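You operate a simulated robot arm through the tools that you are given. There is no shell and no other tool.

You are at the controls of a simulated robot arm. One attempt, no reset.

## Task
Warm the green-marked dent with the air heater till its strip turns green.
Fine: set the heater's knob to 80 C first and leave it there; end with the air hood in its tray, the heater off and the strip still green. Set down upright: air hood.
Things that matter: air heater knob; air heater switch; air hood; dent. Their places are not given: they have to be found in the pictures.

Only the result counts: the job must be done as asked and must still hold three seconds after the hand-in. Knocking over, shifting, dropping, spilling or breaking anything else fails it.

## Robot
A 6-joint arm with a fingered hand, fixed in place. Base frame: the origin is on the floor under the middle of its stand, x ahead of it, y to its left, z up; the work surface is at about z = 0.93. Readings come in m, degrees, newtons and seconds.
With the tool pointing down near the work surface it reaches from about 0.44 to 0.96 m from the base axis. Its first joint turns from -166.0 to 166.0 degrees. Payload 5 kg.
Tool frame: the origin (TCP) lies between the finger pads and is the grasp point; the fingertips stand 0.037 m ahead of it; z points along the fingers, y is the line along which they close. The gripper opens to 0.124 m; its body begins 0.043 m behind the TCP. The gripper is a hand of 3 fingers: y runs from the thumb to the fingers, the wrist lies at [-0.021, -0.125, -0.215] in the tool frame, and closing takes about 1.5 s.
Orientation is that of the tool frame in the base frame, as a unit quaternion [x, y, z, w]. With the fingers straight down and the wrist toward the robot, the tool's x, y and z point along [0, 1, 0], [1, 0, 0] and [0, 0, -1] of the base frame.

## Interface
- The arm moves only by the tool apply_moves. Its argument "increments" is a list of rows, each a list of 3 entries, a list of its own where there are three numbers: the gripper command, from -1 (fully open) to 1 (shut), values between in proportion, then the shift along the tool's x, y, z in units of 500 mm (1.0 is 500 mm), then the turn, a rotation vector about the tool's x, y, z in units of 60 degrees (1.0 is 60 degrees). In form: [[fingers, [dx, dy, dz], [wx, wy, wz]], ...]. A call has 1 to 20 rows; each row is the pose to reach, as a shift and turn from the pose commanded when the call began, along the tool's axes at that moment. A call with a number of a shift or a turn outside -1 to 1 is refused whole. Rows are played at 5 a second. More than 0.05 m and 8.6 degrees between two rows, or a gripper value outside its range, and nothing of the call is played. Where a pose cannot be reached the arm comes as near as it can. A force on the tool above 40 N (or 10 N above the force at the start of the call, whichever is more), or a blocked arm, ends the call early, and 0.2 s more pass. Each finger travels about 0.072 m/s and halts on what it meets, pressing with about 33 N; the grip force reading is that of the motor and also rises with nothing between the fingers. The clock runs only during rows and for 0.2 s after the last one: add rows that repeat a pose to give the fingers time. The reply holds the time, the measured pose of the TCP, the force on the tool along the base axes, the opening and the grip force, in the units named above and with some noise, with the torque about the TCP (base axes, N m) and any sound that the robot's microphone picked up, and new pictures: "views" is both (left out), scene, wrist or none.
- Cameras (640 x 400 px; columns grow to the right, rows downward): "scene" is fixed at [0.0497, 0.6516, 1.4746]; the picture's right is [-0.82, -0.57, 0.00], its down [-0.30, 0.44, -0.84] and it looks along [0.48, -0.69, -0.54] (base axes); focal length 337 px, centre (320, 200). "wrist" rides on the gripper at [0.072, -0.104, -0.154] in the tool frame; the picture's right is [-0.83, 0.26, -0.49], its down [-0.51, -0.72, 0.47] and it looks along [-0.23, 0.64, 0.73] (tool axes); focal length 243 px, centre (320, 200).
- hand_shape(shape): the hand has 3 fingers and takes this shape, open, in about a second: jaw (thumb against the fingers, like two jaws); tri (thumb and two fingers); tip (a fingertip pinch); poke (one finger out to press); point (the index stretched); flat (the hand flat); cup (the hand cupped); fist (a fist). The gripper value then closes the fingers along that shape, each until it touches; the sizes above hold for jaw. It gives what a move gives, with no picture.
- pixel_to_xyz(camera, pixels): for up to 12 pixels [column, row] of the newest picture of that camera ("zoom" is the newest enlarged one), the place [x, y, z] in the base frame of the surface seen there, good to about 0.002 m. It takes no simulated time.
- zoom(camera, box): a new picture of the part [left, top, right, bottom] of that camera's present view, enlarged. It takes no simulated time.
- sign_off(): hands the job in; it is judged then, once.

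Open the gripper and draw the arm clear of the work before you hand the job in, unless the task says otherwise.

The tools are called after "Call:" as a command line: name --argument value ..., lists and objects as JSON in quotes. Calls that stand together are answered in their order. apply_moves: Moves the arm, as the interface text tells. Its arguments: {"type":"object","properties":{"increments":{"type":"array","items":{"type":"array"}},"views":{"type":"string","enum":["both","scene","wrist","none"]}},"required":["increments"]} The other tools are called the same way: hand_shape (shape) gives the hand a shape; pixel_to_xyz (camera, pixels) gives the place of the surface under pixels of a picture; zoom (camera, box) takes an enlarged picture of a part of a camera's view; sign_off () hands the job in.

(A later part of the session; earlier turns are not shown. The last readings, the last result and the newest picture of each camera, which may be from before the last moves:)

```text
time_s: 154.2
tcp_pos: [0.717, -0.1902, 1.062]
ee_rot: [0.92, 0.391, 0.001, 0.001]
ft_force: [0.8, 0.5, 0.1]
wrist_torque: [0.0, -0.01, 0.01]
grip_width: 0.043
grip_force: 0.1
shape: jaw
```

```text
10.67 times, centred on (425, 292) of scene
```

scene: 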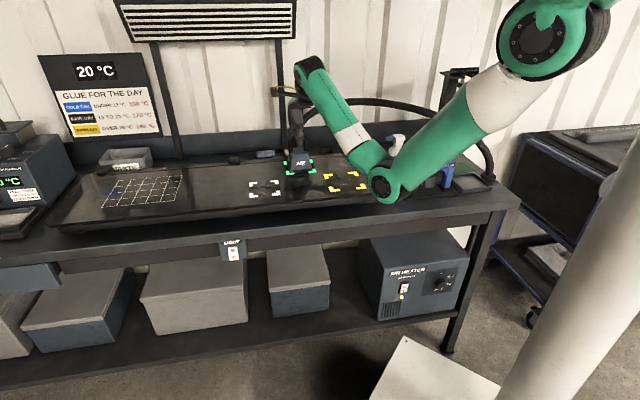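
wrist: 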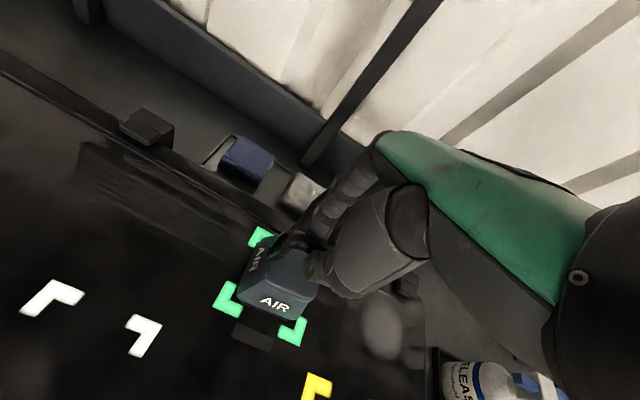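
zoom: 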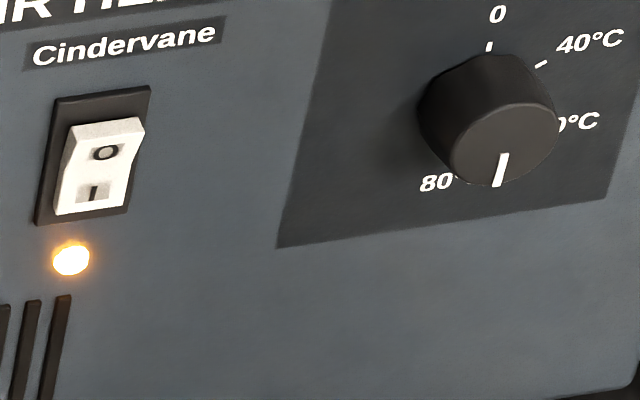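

Still black at 154 s, heater lamp on. I continue waiting with checks every 4 s so as not to overheat it.

Call:
apply_moves --increments '[[0.3, [0, 0, 0], [0, 0, 0]], [0.3, [0, 0, 0], [0, 0, 0]], [0.3, [0, 0, 0], [0, 0, 0]], [0.3, [0, 0, 0], [0, 0, 0]], [0.3, [0, 0, 0], [0, 0, 0]], [0.3, [0, 0, 0], [0, 0, 0]], [0.3, [0, 0, 0], [0, 0, 0]], [0.3, [0, 0, 0], [0, 0, 0]], [0.3, [0, 0, 0], [0, 0, 0]], [0.3, [0, 0, 0], [0, 0, 0]], [0.3, [0, 0, 0], [0, 0, 0]], [0.3, [0, 0, 0], [0, 0, 0]], [0.3, [0, 0, 0], [0, 0, 0]], [0.3, [0, 0, 0], [0, 0, 0]], [0.3, [0, 0, 0], [0, 0, 0]], [0.3, [0, 0, 0], [0, 0, 0]], [0.3, [0, 0, 0], [0, 0, 0]], [0.3, [0, 0, 0], [0, 0, 0]], [0.3, [0, 0, 0], [0, 0, 0]], [0.3, [0, 0, 0], [0, 0, 0]]]' --views "none"

Call:
zoom --camera "scene" --box '[288, 168, 318, 182]'

Call:
apply_moves --increments '[[0.3, [0, 0, 0], [0, 0, 0]], [0.3, [0, 0, 0], [0, 0, 0]], [0.3, [0, 0, 0], [0, 0, 0]], [0.3, [0, 0, 0], [0, 0, 0]], [0.3, [0, 0, 0], [0, 0, 0]], [0.3, [0, 0, 0], [0, 0, 0]], [0.3, [0, 0, 0], [0, 0, 0]], [0.3, [0, 0, 0], [0, 0, 0]], [0.3, [0, 0, 0], [0, 0, 0]], [0.3, [0, 0, 0], [0, 0, 0]], [0.3, [0, 0, 0], [0, 0, 0]], [0.3, [0, 0, 0], [0, 0, 0]], [0.3, [0, 0, 0], [0, 0, 0]], [0.3, [0, 0, 0], [0, 0, 0]], [0.3, [0, 0, 0], [0, 0, 0]], [0.3, [0, 0, 0], [0, 0, 0]], [0.3, [0, 0, 0], [0, 0, 0]], [0.3, [0, 0, 0], [0, 0, 0]], [0.3, [0, 0, 0], [0, 0, 0]], [0.3, [0, 0, 0], [0, 0, 0]]]' --views "none"

Call:
zoom --camera "scene" --box '[288, 168, 318, 182]'

Call:
apply_moves --increments '[[0.3, [0, 0, 0], [0, 0, 0]], [0.3, [0, 0, 0], [0, 0, 0]], [0.3, [0, 0, 0], [0, 0, 0]], [0.3, [0, 0, 0], [0, 0, 0]], [0.3, [0, 0, 0], [0, 0, 0]], [0.3, [0, 0, 0], [0, 0, 0]], [0.3, [0, 0, 0], [0, 0, 0]], [0.3, [0, 0, 0], [0, 0, 0]], [0.3, [0, 0, 0], [0, 0, 0]], [0.3, [0, 0, 0], [0, 0, 0]], [0.3, [0, 0, 0], [0, 0, 0]], [0.3, [0, 0, 0], [0, 0, 0]], [0.3, [0, 0, 0], [0, 0, 0]], [0.3, [0, 0, 0], [0, 0, 0]], [0.3, [0, 0, 0], [0, 0, 0]], [0.3, [0, 0, 0], [0, 0, 0]], [0.3, [0, 0, 0], [0, 0, 0]], [0.3, [0, 0, 0], [0, 0, 0]], [0.3, [0, 0, 0], [0, 0, 0]], [0.3, [0, 0, 0], [0, 0, 0]]]' --views "none"

Call:
zoom --camera "scene" --box '[288, 168, 318, 182]'

```text
time_s: 158.4
tcp_pos: [0.7156, -0.189, 1.061]
ee_rot: [0.921, 0.391, 0.001, 0.002]
ft_force: [-0.4, 0.1, 0.4]
wrist_torque: [-0.05, 0.0, 0.02]
grip_width: 0.043
grip_force: 0.0
shape: jaw
```

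```text
16.00 times, centred on (303, 175) of scene
```

zoom: 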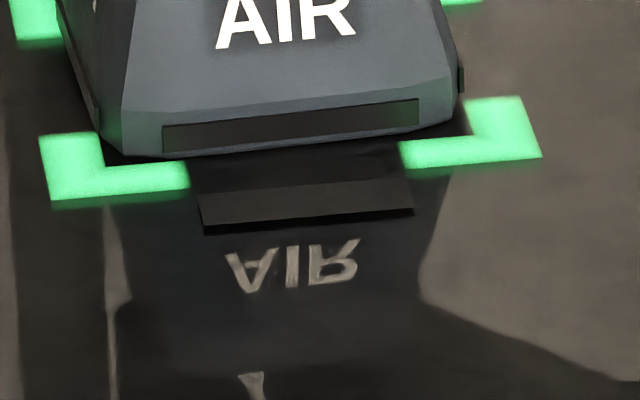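

```text
time_s: 162.6
tcp_pos: [0.7165, -0.1901, 1.0623]
ee_rot: [0.92, 0.391, 0.001, 0.001]
ft_force: [-0.9, 0.5, -0.7]
wrist_torque: [-0.02, -0.01, 0.0]
grip_width: 0.0433
grip_force: 0.0
shape: jaw
```

```text
16.00 times, centred on (303, 175) of scene
```

zoom: 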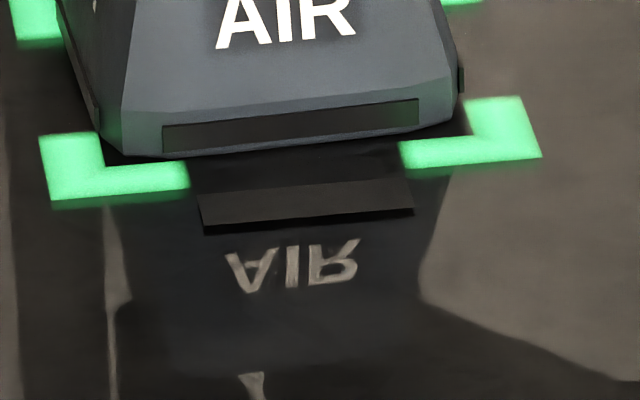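

```text
time_s: 166.8
tcp_pos: [0.7164, -0.1899, 1.0622]
ee_rot: [0.921, 0.39, 0.001, 0.002]
ft_force: [-1.1, -1.0, 0.0]
wrist_torque: [0.01, 0.0, 0.02]
grip_width: 0.0429
grip_force: 0.0
shape: jaw
```

```text
16.00 times, centred on (303, 175) of scene
```

zoom: 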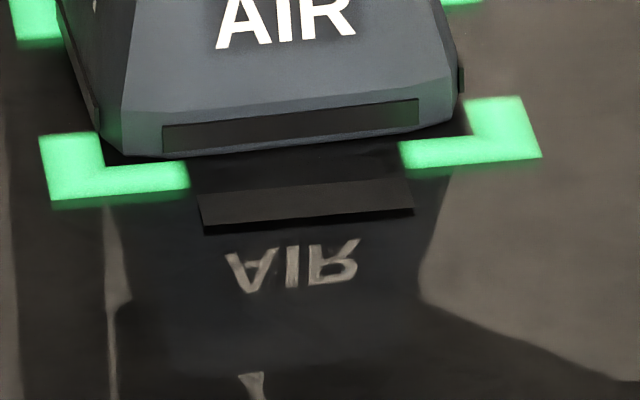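

No change at 167 s; the hood's base sits evenly inside the marks by about 3 mm on each side. I keep waiting in longer runs.

Call:
apply_moves --increments '[[0.3, [0, 0, 0], [0, 0, 0]], [0.3, [0, 0, 0], [0, 0, 0]], [0.3, [0, 0, 0], [0, 0, 0]], [0.3, [0, 0, 0], [0, 0, 0]], [0.3, [0, 0, 0], [0, 0, 0]], [0.3, [0, 0, 0], [0, 0, 0]], [0.3, [0, 0, 0], [0, 0, 0]], [0.3, [0, 0, 0], [0, 0, 0]], [0.3, [0, 0, 0], [0, 0, 0]], [0.3, [0, 0, 0], [0, 0, 0]], [0.3, [0, 0, 0], [0, 0, 0]], [0.3, [0, 0, 0], [0, 0, 0]], [0.3, [0, 0, 0], [0, 0, 0]], [0.3, [0, 0, 0], [0, 0, 0]], [0.3, [0, 0, 0], [0, 0, 0]], [0.3, [0, 0, 0], [0, 0, 0]], [0.3, [0, 0, 0], [0, 0, 0]], [0.3, [0, 0, 0], [0, 0, 0]], [0.3, [0, 0, 0], [0, 0, 0]], [0.3, [0, 0, 0], [0, 0, 0]]]' --views "none"

Call:
zoom --camera "scene" --box '[288, 168, 318, 182]'

Call:
apply_moves --increments '[[0.3, [0, 0, 0], [0, 0, 0]], [0.3, [0, 0, 0], [0, 0, 0]], [0.3, [0, 0, 0], [0, 0, 0]], [0.3, [0, 0, 0], [0, 0, 0]], [0.3, [0, 0, 0], [0, 0, 0]], [0.3, [0, 0, 0], [0, 0, 0]], [0.3, [0, 0, 0], [0, 0, 0]], [0.3, [0, 0, 0], [0, 0, 0]], [0.3, [0, 0, 0], [0, 0, 0]], [0.3, [0, 0, 0], [0, 0, 0]], [0.3, [0, 0, 0], [0, 0, 0]], [0.3, [0, 0, 0], [0, 0, 0]], [0.3, [0, 0, 0], [0, 0, 0]], [0.3, [0, 0, 0], [0, 0, 0]], [0.3, [0, 0, 0], [0, 0, 0]], [0.3, [0, 0, 0], [0, 0, 0]], [0.3, [0, 0, 0], [0, 0, 0]], [0.3, [0, 0, 0], [0, 0, 0]], [0.3, [0, 0, 0], [0, 0, 0]], [0.3, [0, 0, 0], [0, 0, 0]]]' --views "none"

Call:
zoom --camera "scene" --box '[288, 168, 318, 182]'

Call:
apply_moves --increments '[[0.3, [0, 0, 0], [0, 0, 0]], [0.3, [0, 0, 0], [0, 0, 0]], [0.3, [0, 0, 0], [0, 0, 0]], [0.3, [0, 0, 0], [0, 0, 0]], [0.3, [0, 0, 0], [0, 0, 0]], [0.3, [0, 0, 0], [0, 0, 0]], [0.3, [0, 0, 0], [0, 0, 0]], [0.3, [0, 0, 0], [0, 0, 0]], [0.3, [0, 0, 0], [0, 0, 0]], [0.3, [0, 0, 0], [0, 0, 0]], [0.3, [0, 0, 0], [0, 0, 0]], [0.3, [0, 0, 0], [0, 0, 0]], [0.3, [0, 0, 0], [0, 0, 0]], [0.3, [0, 0, 0], [0, 0, 0]], [0.3, [0, 0, 0], [0, 0, 0]], [0.3, [0, 0, 0], [0, 0, 0]], [0.3, [0, 0, 0], [0, 0, 0]], [0.3, [0, 0, 0], [0, 0, 0]], [0.3, [0, 0, 0], [0, 0, 0]], [0.3, [0, 0, 0], [0, 0, 0]]]' --views "both"

Call:
zoom --camera "scene" --box '[288, 168, 318, 182]'

```text
time_s: 171.0
tcp_pos: [0.7163, -0.1906, 1.062]
ee_rot: [0.921, 0.391, 0.001, 0.002]
ft_force: [-0.6, 0.0, 0.6]
wrist_torque: [0.02, -0.02, 0.0]
grip_width: 0.043
grip_force: 0.0
shape: jaw
```

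```text
16.00 times, centred on (303, 175) of scene
```

zoom: 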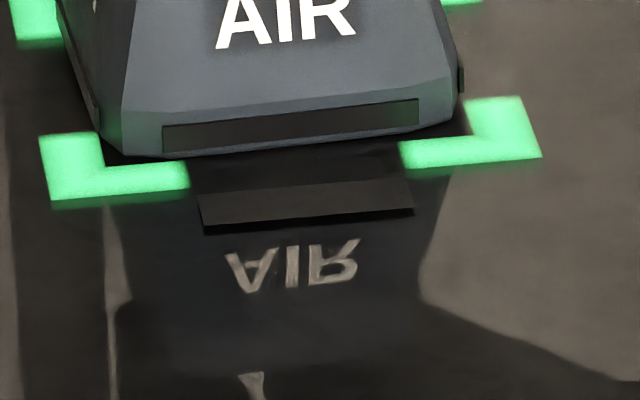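

```text
time_s: 175.2
tcp_pos: [0.7152, -0.1898, 1.0613]
ee_rot: [0.92, 0.391, 0.001, 0.001]
ft_force: [0.7, 1.2, 0.2]
wrist_torque: [-0.02, 0.01, 0.0]
grip_width: 0.0427
grip_force: 0.0
shape: jaw
```

```text
16.00 times, centred on (303, 175) of scene
```

zoom: 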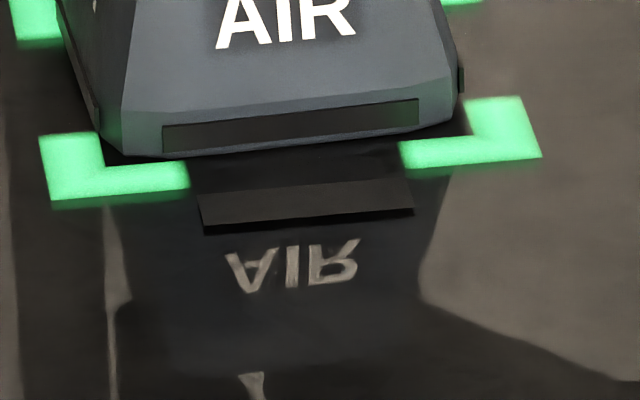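

```text
time_s: 179.4
tcp_pos: [0.7161, -0.1896, 1.0619]
ee_rot: [0.92, 0.391, 0.001, 0.001]
ft_force: [0.9, 0.5, 0.0]
wrist_torque: [-0.02, -0.01, -0.01]
grip_width: 0.0431
grip_force: 0.1
shape: jaw
```

scene: 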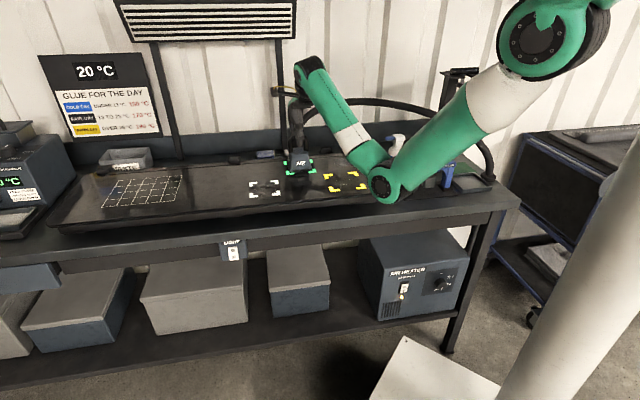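
wrist: 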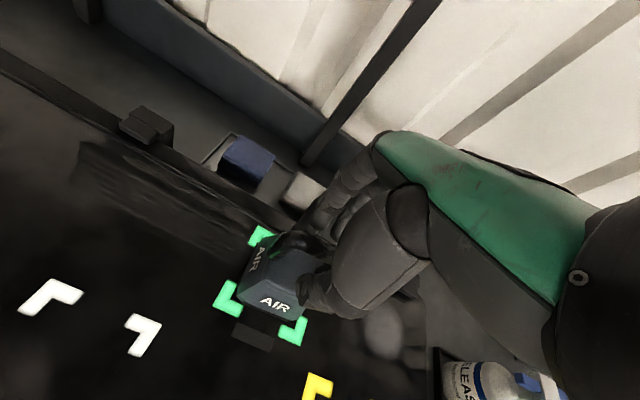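

```text
16.00 times, centred on (303, 175) of scene
```

zoom: 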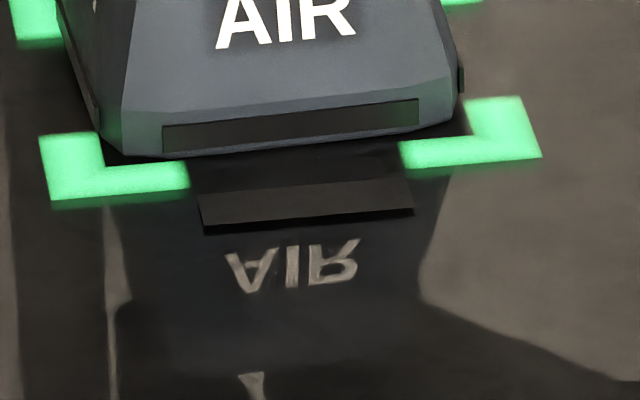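

Still no change at 179 s. I wait in longer blocks, checking after each pair.

Call:
apply_moves --increments '[[0.3, [0, 0, 0], [0, 0, 0]], [0.3, [0, 0, 0], [0, 0, 0]], [0.3, [0, 0, 0], [0, 0, 0]], [0.3, [0, 0, 0], [0, 0, 0]], [0.3, [0, 0, 0], [0, 0, 0]], [0.3, [0, 0, 0], [0, 0, 0]], [0.3, [0, 0, 0], [0, 0, 0]], [0.3, [0, 0, 0], [0, 0, 0]], [0.3, [0, 0, 0], [0, 0, 0]], [0.3, [0, 0, 0], [0, 0, 0]], [0.3, [0, 0, 0], [0, 0, 0]], [0.3, [0, 0, 0], [0, 0, 0]], [0.3, [0, 0, 0], [0, 0, 0]], [0.3, [0, 0, 0], [0, 0, 0]], [0.3, [0, 0, 0], [0, 0, 0]], [0.3, [0, 0, 0], [0, 0, 0]], [0.3, [0, 0, 0], [0, 0, 0]], [0.3, [0, 0, 0], [0, 0, 0]], [0.3, [0, 0, 0], [0, 0, 0]], [0.3, [0, 0, 0], [0, 0, 0]]]' --views "none"

Call:
apply_moves --increments '[[0.3, [0, 0, 0], [0, 0, 0]], [0.3, [0, 0, 0], [0, 0, 0]], [0.3, [0, 0, 0], [0, 0, 0]], [0.3, [0, 0, 0], [0, 0, 0]], [0.3, [0, 0, 0], [0, 0, 0]], [0.3, [0, 0, 0], [0, 0, 0]], [0.3, [0, 0, 0], [0, 0, 0]], [0.3, [0, 0, 0], [0, 0, 0]], [0.3, [0, 0, 0], [0, 0, 0]], [0.3, [0, 0, 0], [0, 0, 0]], [0.3, [0, 0, 0], [0, 0, 0]], [0.3, [0, 0, 0], [0, 0, 0]], [0.3, [0, 0, 0], [0, 0, 0]], [0.3, [0, 0, 0], [0, 0, 0]], [0.3, [0, 0, 0], [0, 0, 0]], [0.3, [0, 0, 0], [0, 0, 0]], [0.3, [0, 0, 0], [0, 0, 0]], [0.3, [0, 0, 0], [0, 0, 0]], [0.3, [0, 0, 0], [0, 0, 0]], [0.3, [0, 0, 0], [0, 0, 0]]]' --views "none"

Call:
zoom --camera "scene" --box '[288, 168, 318, 182]'

Call:
zoom --camera "scene" --box '[250, 150, 390, 210]'

```text
time_s: 183.6
tcp_pos: [0.7153, -0.1906, 1.0628]
ee_rot: [0.921, 0.39, 0.0, 0.001]
ft_force: [-0.5, -0.3, 0.5]
wrist_torque: [0.0, -0.02, 0.02]
grip_width: 0.043
grip_force: 0.0
shape: jaw
```

```text
time_s: 187.8
tcp_pos: [0.7155, -0.19, 1.0619]
ee_rot: [0.921, 0.39, 0.0, 0.001]
ft_force: [0.0, 1.6, -0.2]
wrist_torque: [0.03, 0.01, -0.01]
grip_width: 0.0429
grip_force: 0.0
shape: jaw
```

```text
16.00 times, centred on (303, 175) of scene
```

zoom: 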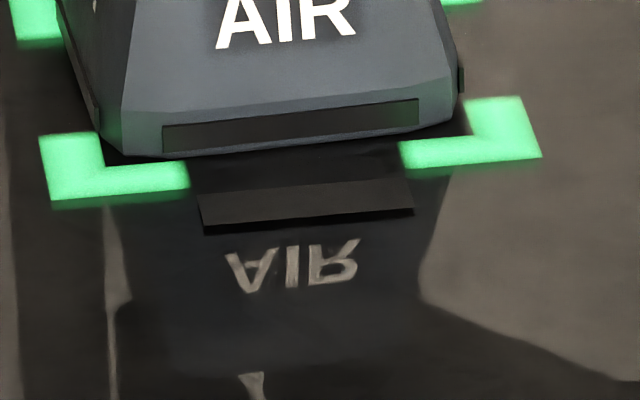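

```text
4.57 times, centred on (320, 180) of scene
```

zoom: 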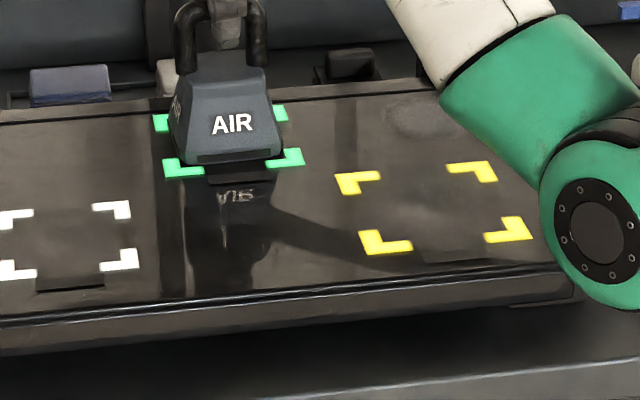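

Nothing yet after about 74 s of flush contact. I keep waiting a while longer with checks.

Call:
apply_moves --increments '[[0.3, [0, 0, 0], [0, 0, 0]], [0.3, [0, 0, 0], [0, 0, 0]], [0.3, [0, 0, 0], [0, 0, 0]], [0.3, [0, 0, 0], [0, 0, 0]], [0.3, [0, 0, 0], [0, 0, 0]], [0.3, [0, 0, 0], [0, 0, 0]], [0.3, [0, 0, 0], [0, 0, 0]], [0.3, [0, 0, 0], [0, 0, 0]], [0.3, [0, 0, 0], [0, 0, 0]], [0.3, [0, 0, 0], [0, 0, 0]], [0.3, [0, 0, 0], [0, 0, 0]], [0.3, [0, 0, 0], [0, 0, 0]], [0.3, [0, 0, 0], [0, 0, 0]], [0.3, [0, 0, 0], [0, 0, 0]], [0.3, [0, 0, 0], [0, 0, 0]], [0.3, [0, 0, 0], [0, 0, 0]], [0.3, [0, 0, 0], [0, 0, 0]], [0.3, [0, 0, 0], [0, 0, 0]], [0.3, [0, 0, 0], [0, 0, 0]], [0.3, [0, 0, 0], [0, 0, 0]]]' --views "none"

Call:
apply_moves --increments '[[0.3, [0, 0, 0], [0, 0, 0]], [0.3, [0, 0, 0], [0, 0, 0]], [0.3, [0, 0, 0], [0, 0, 0]], [0.3, [0, 0, 0], [0, 0, 0]], [0.3, [0, 0, 0], [0, 0, 0]], [0.3, [0, 0, 0], [0, 0, 0]], [0.3, [0, 0, 0], [0, 0, 0]], [0.3, [0, 0, 0], [0, 0, 0]], [0.3, [0, 0, 0], [0, 0, 0]], [0.3, [0, 0, 0], [0, 0, 0]], [0.3, [0, 0, 0], [0, 0, 0]], [0.3, [0, 0, 0], [0, 0, 0]], [0.3, [0, 0, 0], [0, 0, 0]], [0.3, [0, 0, 0], [0, 0, 0]], [0.3, [0, 0, 0], [0, 0, 0]], [0.3, [0, 0, 0], [0, 0, 0]], [0.3, [0, 0, 0], [0, 0, 0]], [0.3, [0, 0, 0], [0, 0, 0]], [0.3, [0, 0, 0], [0, 0, 0]], [0.3, [0, 0, 0], [0, 0, 0]]]' --views "none"

Call:
zoom --camera "scene" --box '[288, 168, 318, 182]'

Call:
zoom --camera "scene" --box '[424, 270, 458, 298]'

```text
time_s: 192.0
tcp_pos: [0.7163, -0.1909, 1.0627]
ee_rot: [0.921, 0.391, 0.001, 0.002]
ft_force: [-0.5, -0.3, 0.4]
wrist_torque: [-0.02, -0.02, 0.02]
grip_width: 0.0429
grip_force: 0.1
shape: jaw
```

```text
time_s: 196.2
tcp_pos: [0.7164, -0.1908, 1.0618]
ee_rot: [0.92, 0.391, 0.001, 0.002]
ft_force: [-0.1, 0.0, -0.7]
wrist_torque: [0.01, 0.02, 0.01]
grip_width: 0.0427
grip_force: 0.0
shape: jaw
```

```text
16.00 times, centred on (303, 175) of scene
```

zoom: 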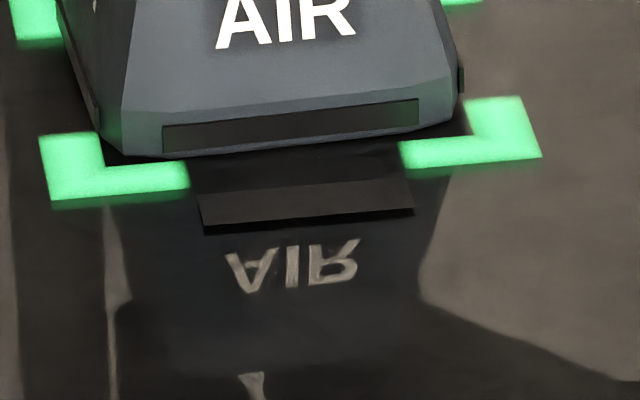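

```text
14.29 times, centred on (441, 284) of scene
```

zoom: 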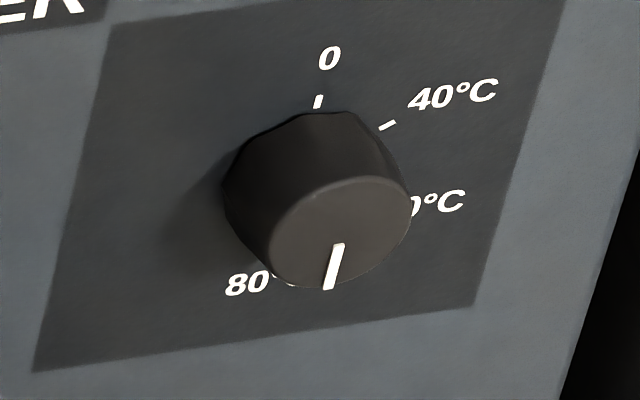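

By careful measure the knob points at 179-180 degrees, i.e. 80 C, and the hood is centred. The strip must need well above 60 C, so the last part of the warming is slow; I keep waiting.

Call:
apply_moves --increments '[[0.3, [0, 0, 0], [0, 0, 0]], [0.3, [0, 0, 0], [0, 0, 0]], [0.3, [0, 0, 0], [0, 0, 0]], [0.3, [0, 0, 0], [0, 0, 0]], [0.3, [0, 0, 0], [0, 0, 0]], [0.3, [0, 0, 0], [0, 0, 0]], [0.3, [0, 0, 0], [0, 0, 0]], [0.3, [0, 0, 0], [0, 0, 0]], [0.3, [0, 0, 0], [0, 0, 0]], [0.3, [0, 0, 0], [0, 0, 0]], [0.3, [0, 0, 0], [0, 0, 0]], [0.3, [0, 0, 0], [0, 0, 0]], [0.3, [0, 0, 0], [0, 0, 0]], [0.3, [0, 0, 0], [0, 0, 0]], [0.3, [0, 0, 0], [0, 0, 0]], [0.3, [0, 0, 0], [0, 0, 0]], [0.3, [0, 0, 0], [0, 0, 0]], [0.3, [0, 0, 0], [0, 0, 0]], [0.3, [0, 0, 0], [0, 0, 0]], [0.3, [0, 0, 0], [0, 0, 0]]]' --views "none"

Call:
apply_moves --increments '[[0.3, [0, 0, 0], [0, 0, 0]], [0.3, [0, 0, 0], [0, 0, 0]], [0.3, [0, 0, 0], [0, 0, 0]], [0.3, [0, 0, 0], [0, 0, 0]], [0.3, [0, 0, 0], [0, 0, 0]], [0.3, [0, 0, 0], [0, 0, 0]], [0.3, [0, 0, 0], [0, 0, 0]], [0.3, [0, 0, 0], [0, 0, 0]], [0.3, [0, 0, 0], [0, 0, 0]], [0.3, [0, 0, 0], [0, 0, 0]], [0.3, [0, 0, 0], [0, 0, 0]], [0.3, [0, 0, 0], [0, 0, 0]], [0.3, [0, 0, 0], [0, 0, 0]], [0.3, [0, 0, 0], [0, 0, 0]], [0.3, [0, 0, 0], [0, 0, 0]], [0.3, [0, 0, 0], [0, 0, 0]], [0.3, [0, 0, 0], [0, 0, 0]], [0.3, [0, 0, 0], [0, 0, 0]], [0.3, [0, 0, 0], [0, 0, 0]], [0.3, [0, 0, 0], [0, 0, 0]]]' --views "none"

Call:
apply_moves --increments '[[0.3, [0, 0, 0], [0, 0, 0]], [0.3, [0, 0, 0], [0, 0, 0]], [0.3, [0, 0, 0], [0, 0, 0]], [0.3, [0, 0, 0], [0, 0, 0]], [0.3, [0, 0, 0], [0, 0, 0]], [0.3, [0, 0, 0], [0, 0, 0]], [0.3, [0, 0, 0], [0, 0, 0]], [0.3, [0, 0, 0], [0, 0, 0]], [0.3, [0, 0, 0], [0, 0, 0]], [0.3, [0, 0, 0], [0, 0, 0]], [0.3, [0, 0, 0], [0, 0, 0]], [0.3, [0, 0, 0], [0, 0, 0]], [0.3, [0, 0, 0], [0, 0, 0]], [0.3, [0, 0, 0], [0, 0, 0]], [0.3, [0, 0, 0], [0, 0, 0]], [0.3, [0, 0, 0], [0, 0, 0]], [0.3, [0, 0, 0], [0, 0, 0]], [0.3, [0, 0, 0], [0, 0, 0]], [0.3, [0, 0, 0], [0, 0, 0]], [0.3, [0, 0, 0], [0, 0, 0]]]' --views "none"

Call:
zoom --camera "scene" --box '[288, 168, 318, 182]'

```text
time_s: 200.4
tcp_pos: [0.7156, -0.1901, 1.0625]
ee_rot: [0.921, 0.39, 0.0, 0.002]
ft_force: [-0.3, -0.5, 0.3]
wrist_torque: [0.05, -0.01, -0.04]
grip_width: 0.0428
grip_force: 0.1
shape: jaw
```

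```text
time_s: 204.6
tcp_pos: [0.7165, -0.1907, 1.0619]
ee_rot: [0.921, 0.391, 0.001, 0.002]
ft_force: [0.8, -0.6, -1.1]
wrist_torque: [-0.01, 0.02, 0.0]
grip_width: 0.0428
grip_force: 0.0
shape: jaw
```

```text
time_s: 208.8
tcp_pos: [0.7151, -0.1895, 1.0611]
ee_rot: [0.92, 0.391, 0.0, 0.001]
ft_force: [0.0, 0.1, -0.2]
wrist_torque: [0.03, -0.01, 0.01]
grip_width: 0.0431
grip_force: 0.1
shape: jaw
```

```text
16.00 times, centred on (303, 175) of scene
```

zoom: 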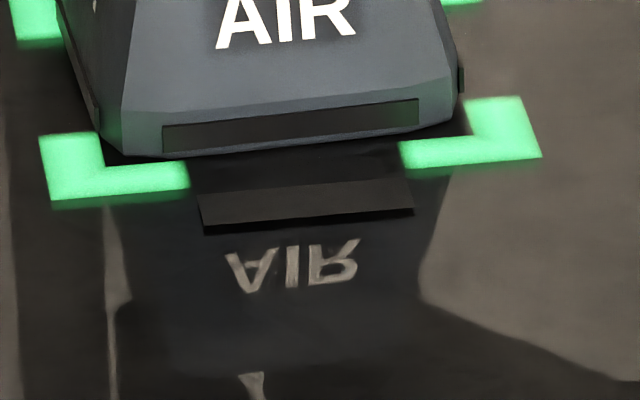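

Nothing at 209 s. I look again at the heater's lamp and at the hood from the wrist side for anything that has changed.

Call:
zoom --camera "scene" --box '[395, 278, 425, 305]'

Call:
zoom --camera "wrist" --box '[190, 200, 350, 370]'

Call:
zoom --camera "scene" --box '[280, 80, 500, 210]'

```text
14.81 times, centred on (410, 292) of scene
```

zoom: 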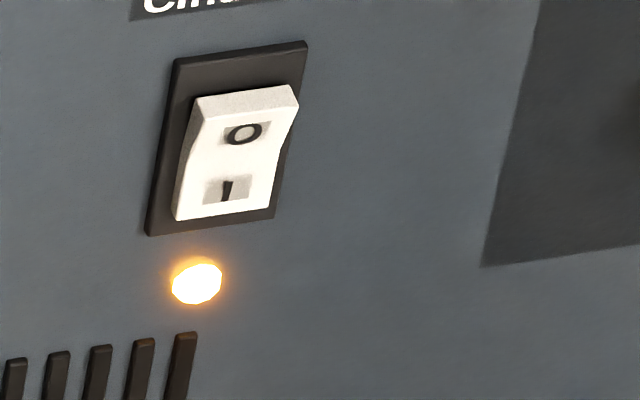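

```text
2.35 times, centred on (270, 285) of wrist
```

zoom: 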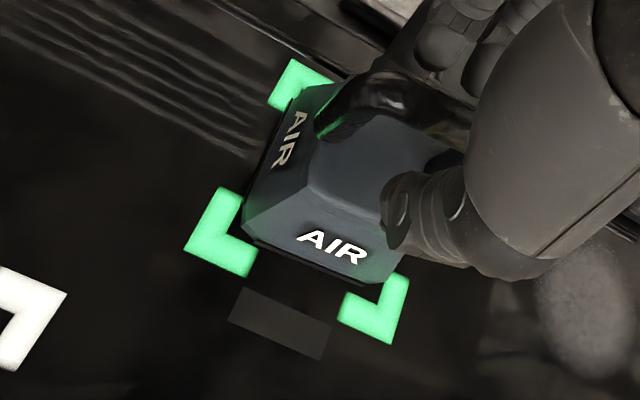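

```text
2.91 times, centred on (390, 145) of scene
```

zoom: 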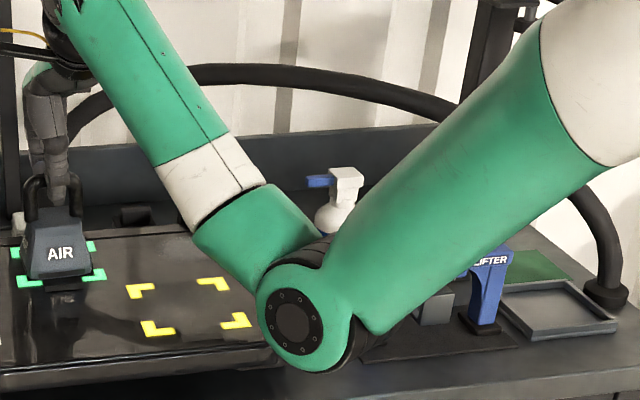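

Everything looks right: lamp lit, hose connected, hood flush and upright. I wait further before changing anything.

Call:
apply_moves --increments '[[0.3, [0, 0, 0], [0, 0, 0]], [0.3, [0, 0, 0], [0, 0, 0]], [0.3, [0, 0, 0], [0, 0, 0]], [0.3, [0, 0, 0], [0, 0, 0]], [0.3, [0, 0, 0], [0, 0, 0]], [0.3, [0, 0, 0], [0, 0, 0]], [0.3, [0, 0, 0], [0, 0, 0]], [0.3, [0, 0, 0], [0, 0, 0]], [0.3, [0, 0, 0], [0, 0, 0]], [0.3, [0, 0, 0], [0, 0, 0]], [0.3, [0, 0, 0], [0, 0, 0]], [0.3, [0, 0, 0], [0, 0, 0]], [0.3, [0, 0, 0], [0, 0, 0]], [0.3, [0, 0, 0], [0, 0, 0]], [0.3, [0, 0, 0], [0, 0, 0]], [0.3, [0, 0, 0], [0, 0, 0]], [0.3, [0, 0, 0], [0, 0, 0]], [0.3, [0, 0, 0], [0, 0, 0]], [0.3, [0, 0, 0], [0, 0, 0]], [0.3, [0, 0, 0], [0, 0, 0]]]' --views "none"

Call:
apply_moves --increments '[[0.3, [0, 0, 0], [0, 0, 0]], [0.3, [0, 0, 0], [0, 0, 0]], [0.3, [0, 0, 0], [0, 0, 0]], [0.3, [0, 0, 0], [0, 0, 0]], [0.3, [0, 0, 0], [0, 0, 0]], [0.3, [0, 0, 0], [0, 0, 0]], [0.3, [0, 0, 0], [0, 0, 0]], [0.3, [0, 0, 0], [0, 0, 0]], [0.3, [0, 0, 0], [0, 0, 0]], [0.3, [0, 0, 0], [0, 0, 0]], [0.3, [0, 0, 0], [0, 0, 0]], [0.3, [0, 0, 0], [0, 0, 0]], [0.3, [0, 0, 0], [0, 0, 0]], [0.3, [0, 0, 0], [0, 0, 0]], [0.3, [0, 0, 0], [0, 0, 0]], [0.3, [0, 0, 0], [0, 0, 0]], [0.3, [0, 0, 0], [0, 0, 0]], [0.3, [0, 0, 0], [0, 0, 0]], [0.3, [0, 0, 0], [0, 0, 0]], [0.3, [0, 0, 0], [0, 0, 0]]]' --views "none"

Call:
zoom --camera "scene" --box '[288, 168, 318, 182]'

Call:
apply_moves --increments '[[0.3, [0, 0, 0], [0, 0, 0]], [0.3, [0, 0, 0], [0, 0, 0]], [0.3, [0, 0, 0], [0, 0, 0]], [0.3, [0, 0, 0], [0, 0, 0]], [0.3, [0, 0, 0], [0, 0, 0]], [0.3, [0, 0, 0], [0, 0, 0]], [0.3, [0, 0, 0], [0, 0, 0]], [0.3, [0, 0, 0], [0, 0, 0]], [0.3, [0, 0, 0], [0, 0, 0]], [0.3, [0, 0, 0], [0, 0, 0]], [0.3, [0, 0, 0], [0, 0, 0]], [0.3, [0, 0, 0], [0, 0, 0]], [0.3, [0, 0, 0], [0, 0, 0]], [0.3, [0, 0, 0], [0, 0, 0]], [0.3, [0, 0, 0], [0, 0, 0]], [0.3, [0, 0, 0], [0, 0, 0]], [0.3, [0, 0, 0], [0, 0, 0]], [0.3, [0, 0, 0], [0, 0, 0]], [0.3, [0, 0, 0], [0, 0, 0]], [0.3, [0, 0, 0], [0, 0, 0]]]' --views "none"

Call:
apply_moves --increments '[[0.3, [0, 0, 0], [0, 0, 0]], [0.3, [0, 0, 0], [0, 0, 0]], [0.3, [0, 0, 0], [0, 0, 0]], [0.3, [0, 0, 0], [0, 0, 0]], [0.3, [0, 0, 0], [0, 0, 0]], [0.3, [0, 0, 0], [0, 0, 0]], [0.3, [0, 0, 0], [0, 0, 0]], [0.3, [0, 0, 0], [0, 0, 0]], [0.3, [0, 0, 0], [0, 0, 0]], [0.3, [0, 0, 0], [0, 0, 0]], [0.3, [0, 0, 0], [0, 0, 0]], [0.3, [0, 0, 0], [0, 0, 0]], [0.3, [0, 0, 0], [0, 0, 0]], [0.3, [0, 0, 0], [0, 0, 0]], [0.3, [0, 0, 0], [0, 0, 0]], [0.3, [0, 0, 0], [0, 0, 0]], [0.3, [0, 0, 0], [0, 0, 0]], [0.3, [0, 0, 0], [0, 0, 0]], [0.3, [0, 0, 0], [0, 0, 0]], [0.3, [0, 0, 0], [0, 0, 0]]]' --views "none"

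Call:
zoom --camera "scene" --box '[288, 168, 318, 182]'

```text
time_s: 213.0
tcp_pos: [0.716, -0.1897, 1.0614]
ee_rot: [0.921, 0.39, 0.0, 0.002]
ft_force: [0.2, -0.2, -0.2]
wrist_torque: [0.02, -0.01, 0.02]
grip_width: 0.0428
grip_force: 0.0
shape: jaw
```

```text
time_s: 217.2
tcp_pos: [0.7159, -0.1894, 1.0622]
ee_rot: [0.921, 0.391, 0.001, 0.002]
ft_force: [0.0, -0.9, 0.2]
wrist_torque: [-0.03, -0.04, 0.0]
grip_width: 0.0429
grip_force: 0.0
shape: jaw
```

```text
16.00 times, centred on (303, 175) of scene
```

zoom: 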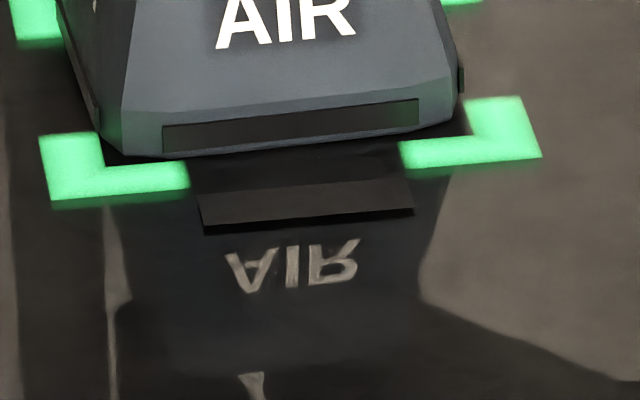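

```text
time_s: 221.4
tcp_pos: [0.7161, -0.1904, 1.0612]
ee_rot: [0.92, 0.391, 0.001, 0.001]
ft_force: [0.1, 0.8, -0.1]
wrist_torque: [-0.01, 0.0, 0.0]
grip_width: 0.0428
grip_force: 0.2
shape: jaw
```

```text
time_s: 225.6
tcp_pos: [0.7154, -0.1898, 1.0623]
ee_rot: [0.921, 0.39, 0.0, 0.001]
ft_force: [-1.2, 0.4, -0.2]
wrist_torque: [0.0, -0.02, -0.01]
grip_width: 0.043
grip_force: 0.0
shape: jaw
```

```text
16.00 times, centred on (303, 175) of scene
```

zoom: 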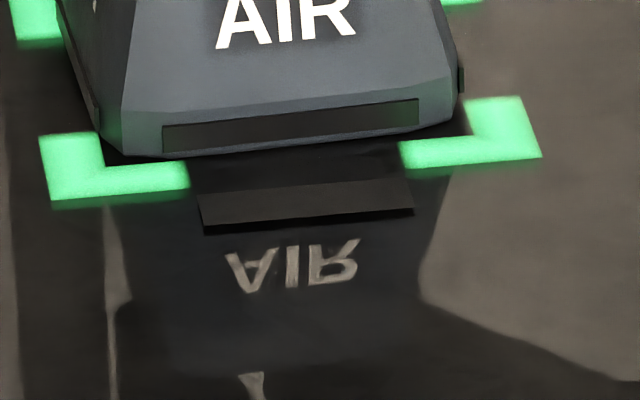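

Still black at 226 s. To rule out a placement error I measure the handle legs (which stand on the hood's middle line) precisely against the marks.

Call:
zoom --camera "scene" --box '[285, 130, 315, 160]'

```text
13.33 times, centred on (300, 145) of scene
```

zoom: 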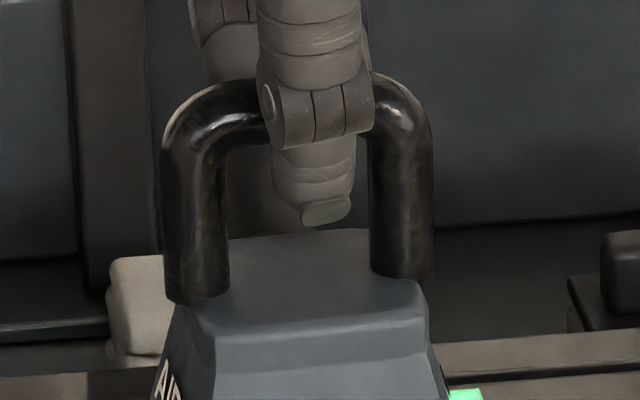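

Call:
pixel_to_xyz --camera "zoom" --pixels '[[195, 200], [196, 250], [197, 295], [402, 180], [402, 230], [402, 270], [215, 325], [415, 310], [300, 320], [230, 240], [365, 235], [310, 325]]'

```text
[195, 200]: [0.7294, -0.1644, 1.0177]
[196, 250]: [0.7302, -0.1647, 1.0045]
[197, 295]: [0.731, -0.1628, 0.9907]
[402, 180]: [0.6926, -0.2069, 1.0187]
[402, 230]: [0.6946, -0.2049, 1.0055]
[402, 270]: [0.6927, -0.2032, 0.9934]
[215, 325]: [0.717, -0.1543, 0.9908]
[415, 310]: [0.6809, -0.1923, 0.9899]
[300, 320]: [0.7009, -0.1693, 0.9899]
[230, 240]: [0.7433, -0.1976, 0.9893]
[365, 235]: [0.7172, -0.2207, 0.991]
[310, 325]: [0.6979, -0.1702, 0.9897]
```

The handle's middle is at (0.716,-0.190), within 2 mm of the dent's centre, so the placement is right and only time is missing. I wait on.

Call:
apply_moves --increments '[[0.3, [0, 0, 0], [0, 0, 0]], [0.3, [0, 0, 0], [0, 0, 0]], [0.3, [0, 0, 0], [0, 0, 0]], [0.3, [0, 0, 0], [0, 0, 0]], [0.3, [0, 0, 0], [0, 0, 0]], [0.3, [0, 0, 0], [0, 0, 0]], [0.3, [0, 0, 0], [0, 0, 0]], [0.3, [0, 0, 0], [0, 0, 0]], [0.3, [0, 0, 0], [0, 0, 0]], [0.3, [0, 0, 0], [0, 0, 0]], [0.3, [0, 0, 0], [0, 0, 0]], [0.3, [0, 0, 0], [0, 0, 0]], [0.3, [0, 0, 0], [0, 0, 0]], [0.3, [0, 0, 0], [0, 0, 0]], [0.3, [0, 0, 0], [0, 0, 0]], [0.3, [0, 0, 0], [0, 0, 0]], [0.3, [0, 0, 0], [0, 0, 0]], [0.3, [0, 0, 0], [0, 0, 0]], [0.3, [0, 0, 0], [0, 0, 0]], [0.3, [0, 0, 0], [0, 0, 0]]]' --views "none"

Call:
apply_moves --increments '[[0.3, [0, 0, 0], [0, 0, 0]], [0.3, [0, 0, 0], [0, 0, 0]], [0.3, [0, 0, 0], [0, 0, 0]], [0.3, [0, 0, 0], [0, 0, 0]], [0.3, [0, 0, 0], [0, 0, 0]], [0.3, [0, 0, 0], [0, 0, 0]], [0.3, [0, 0, 0], [0, 0, 0]], [0.3, [0, 0, 0], [0, 0, 0]], [0.3, [0, 0, 0], [0, 0, 0]], [0.3, [0, 0, 0], [0, 0, 0]], [0.3, [0, 0, 0], [0, 0, 0]], [0.3, [0, 0, 0], [0, 0, 0]], [0.3, [0, 0, 0], [0, 0, 0]], [0.3, [0, 0, 0], [0, 0, 0]], [0.3, [0, 0, 0], [0, 0, 0]], [0.3, [0, 0, 0], [0, 0, 0]], [0.3, [0, 0, 0], [0, 0, 0]], [0.3, [0, 0, 0], [0, 0, 0]], [0.3, [0, 0, 0], [0, 0, 0]], [0.3, [0, 0, 0], [0, 0, 0]]]' --views "none"

Call:
apply_moves --increments '[[0.3, [0, 0, 0], [0, 0, 0]], [0.3, [0, 0, 0], [0, 0, 0]], [0.3, [0, 0, 0], [0, 0, 0]], [0.3, [0, 0, 0], [0, 0, 0]], [0.3, [0, 0, 0], [0, 0, 0]], [0.3, [0, 0, 0], [0, 0, 0]], [0.3, [0, 0, 0], [0, 0, 0]], [0.3, [0, 0, 0], [0, 0, 0]], [0.3, [0, 0, 0], [0, 0, 0]], [0.3, [0, 0, 0], [0, 0, 0]], [0.3, [0, 0, 0], [0, 0, 0]], [0.3, [0, 0, 0], [0, 0, 0]], [0.3, [0, 0, 0], [0, 0, 0]], [0.3, [0, 0, 0], [0, 0, 0]], [0.3, [0, 0, 0], [0, 0, 0]], [0.3, [0, 0, 0], [0, 0, 0]], [0.3, [0, 0, 0], [0, 0, 0]], [0.3, [0, 0, 0], [0, 0, 0]], [0.3, [0, 0, 0], [0, 0, 0]], [0.3, [0, 0, 0], [0, 0, 0]]]' --views "none"

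Call:
apply_moves --increments '[[0.3, [0, 0, 0], [0, 0, 0]], [0.3, [0, 0, 0], [0, 0, 0]], [0.3, [0, 0, 0], [0, 0, 0]], [0.3, [0, 0, 0], [0, 0, 0]], [0.3, [0, 0, 0], [0, 0, 0]], [0.3, [0, 0, 0], [0, 0, 0]], [0.3, [0, 0, 0], [0, 0, 0]], [0.3, [0, 0, 0], [0, 0, 0]], [0.3, [0, 0, 0], [0, 0, 0]], [0.3, [0, 0, 0], [0, 0, 0]], [0.3, [0, 0, 0], [0, 0, 0]], [0.3, [0, 0, 0], [0, 0, 0]], [0.3, [0, 0, 0], [0, 0, 0]], [0.3, [0, 0, 0], [0, 0, 0]], [0.3, [0, 0, 0], [0, 0, 0]], [0.3, [0, 0, 0], [0, 0, 0]], [0.3, [0, 0, 0], [0, 0, 0]], [0.3, [0, 0, 0], [0, 0, 0]], [0.3, [0, 0, 0], [0, 0, 0]], [0.3, [0, 0, 0], [0, 0, 0]]]' --views "none"

Call:
zoom --camera "scene" --box '[288, 168, 318, 182]'

```text
time_s: 229.8
tcp_pos: [0.7159, -0.1908, 1.0614]
ee_rot: [0.921, 0.391, 0.001, 0.002]
ft_force: [0.5, 0.9, 0.2]
wrist_torque: [0.01, 0.0, 0.02]
grip_width: 0.0427
grip_force: 0.0
shape: jaw
```

```text
time_s: 234.0
tcp_pos: [0.7149, -0.1897, 1.0615]
ee_rot: [0.921, 0.391, 0.0, 0.001]
ft_force: [0.3, 0.4, 0.0]
wrist_torque: [0.0, -0.04, -0.03]
grip_width: 0.0431
grip_force: 0.0
shape: jaw
```

```text
time_s: 238.2
tcp_pos: [0.7153, -0.1907, 1.0607]
ee_rot: [0.921, 0.39, 0.0, 0.002]
ft_force: [0.7, -0.6, 0.5]
wrist_torque: [-0.02, -0.03, -0.02]
grip_width: 0.043
grip_force: 0.0
shape: jaw
```

```text
time_s: 242.4
tcp_pos: [0.7157, -0.1894, 1.0625]
ee_rot: [0.92, 0.391, 0.001, 0.002]
ft_force: [0.4, -0.1, 0.4]
wrist_torque: [0.02, 0.02, -0.01]
grip_width: 0.0428
grip_force: 0.0
shape: jaw
```

```text
16.00 times, centred on (303, 175) of scene
```

zoom: 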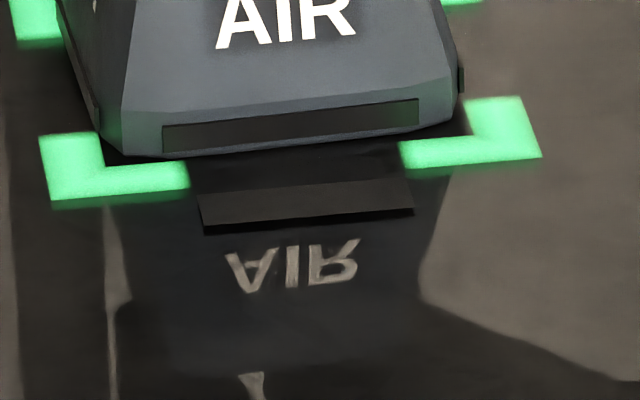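

Still no change at 242 s. I look closely at the strip and the marks from the wrist camera as well, for subtle tints.

Call:
apply_moves --increments '[[0.3, [0, 0, 0], [0, 0, 0]]]' --views "both"

Call:
zoom --camera "wrist" --box '[215, 290, 315, 370]'

Call:
zoom --camera "scene" --box '[335, 180, 375, 205]'

Call:
zoom --camera "scene" --box '[240, 175, 290, 205]'

```text
time_s: 242.8
tcp_pos: [0.7153, -0.1892, 1.0621]
ee_rot: [0.92, 0.391, 0.0, 0.001]
ft_force: [-0.8, -0.7, 0.0]
wrist_torque: [-0.01, 0.01, 0.0]
grip_width: 0.0427
grip_force: 0.1
shape: jaw
```

scene: 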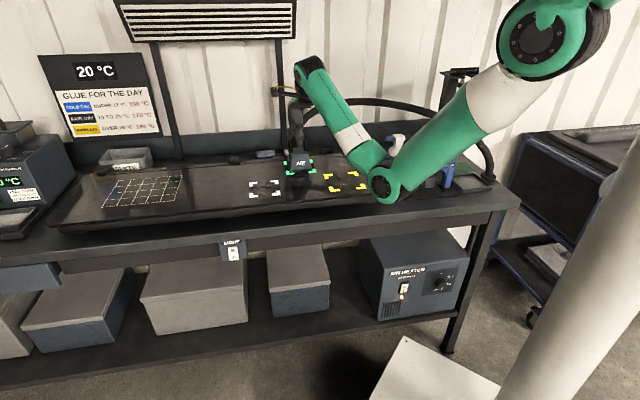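
wrist: 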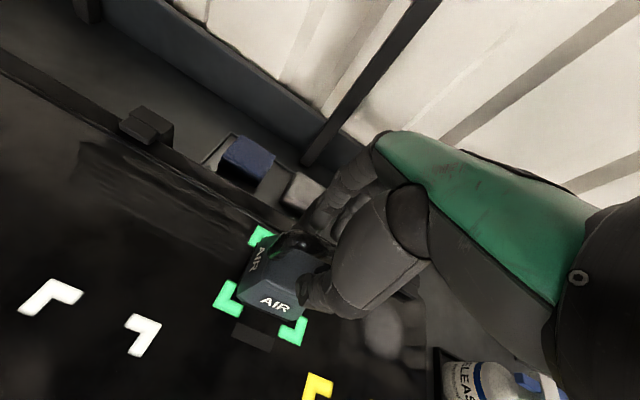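

```text
5.00 times, centred on (265, 330) of wrist
```

zoom: 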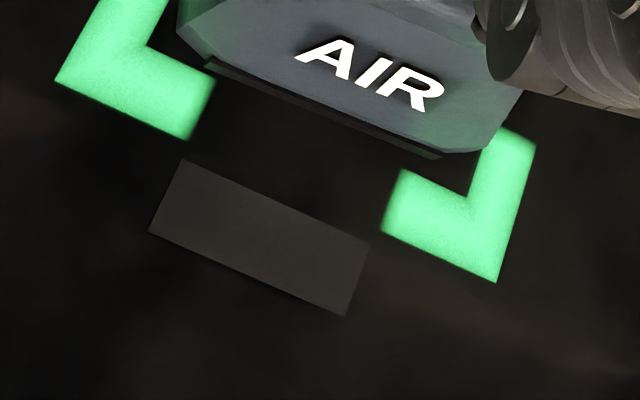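

```text
16.00 times, centred on (355, 192) of scene
```

zoom: 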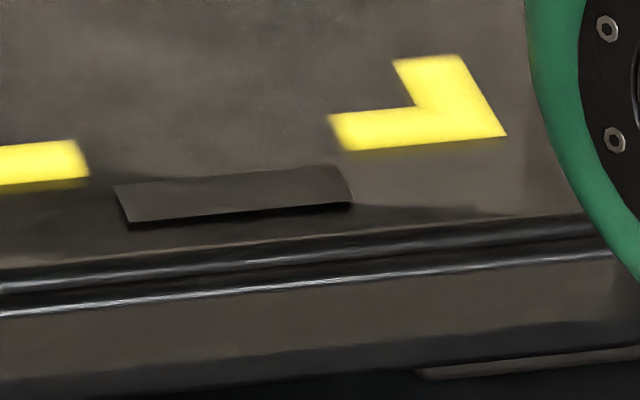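

```text
12.80 times, centred on (265, 190) of scene
```

zoom: 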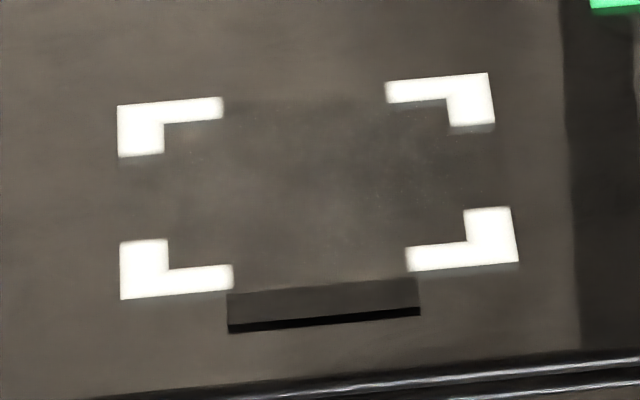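

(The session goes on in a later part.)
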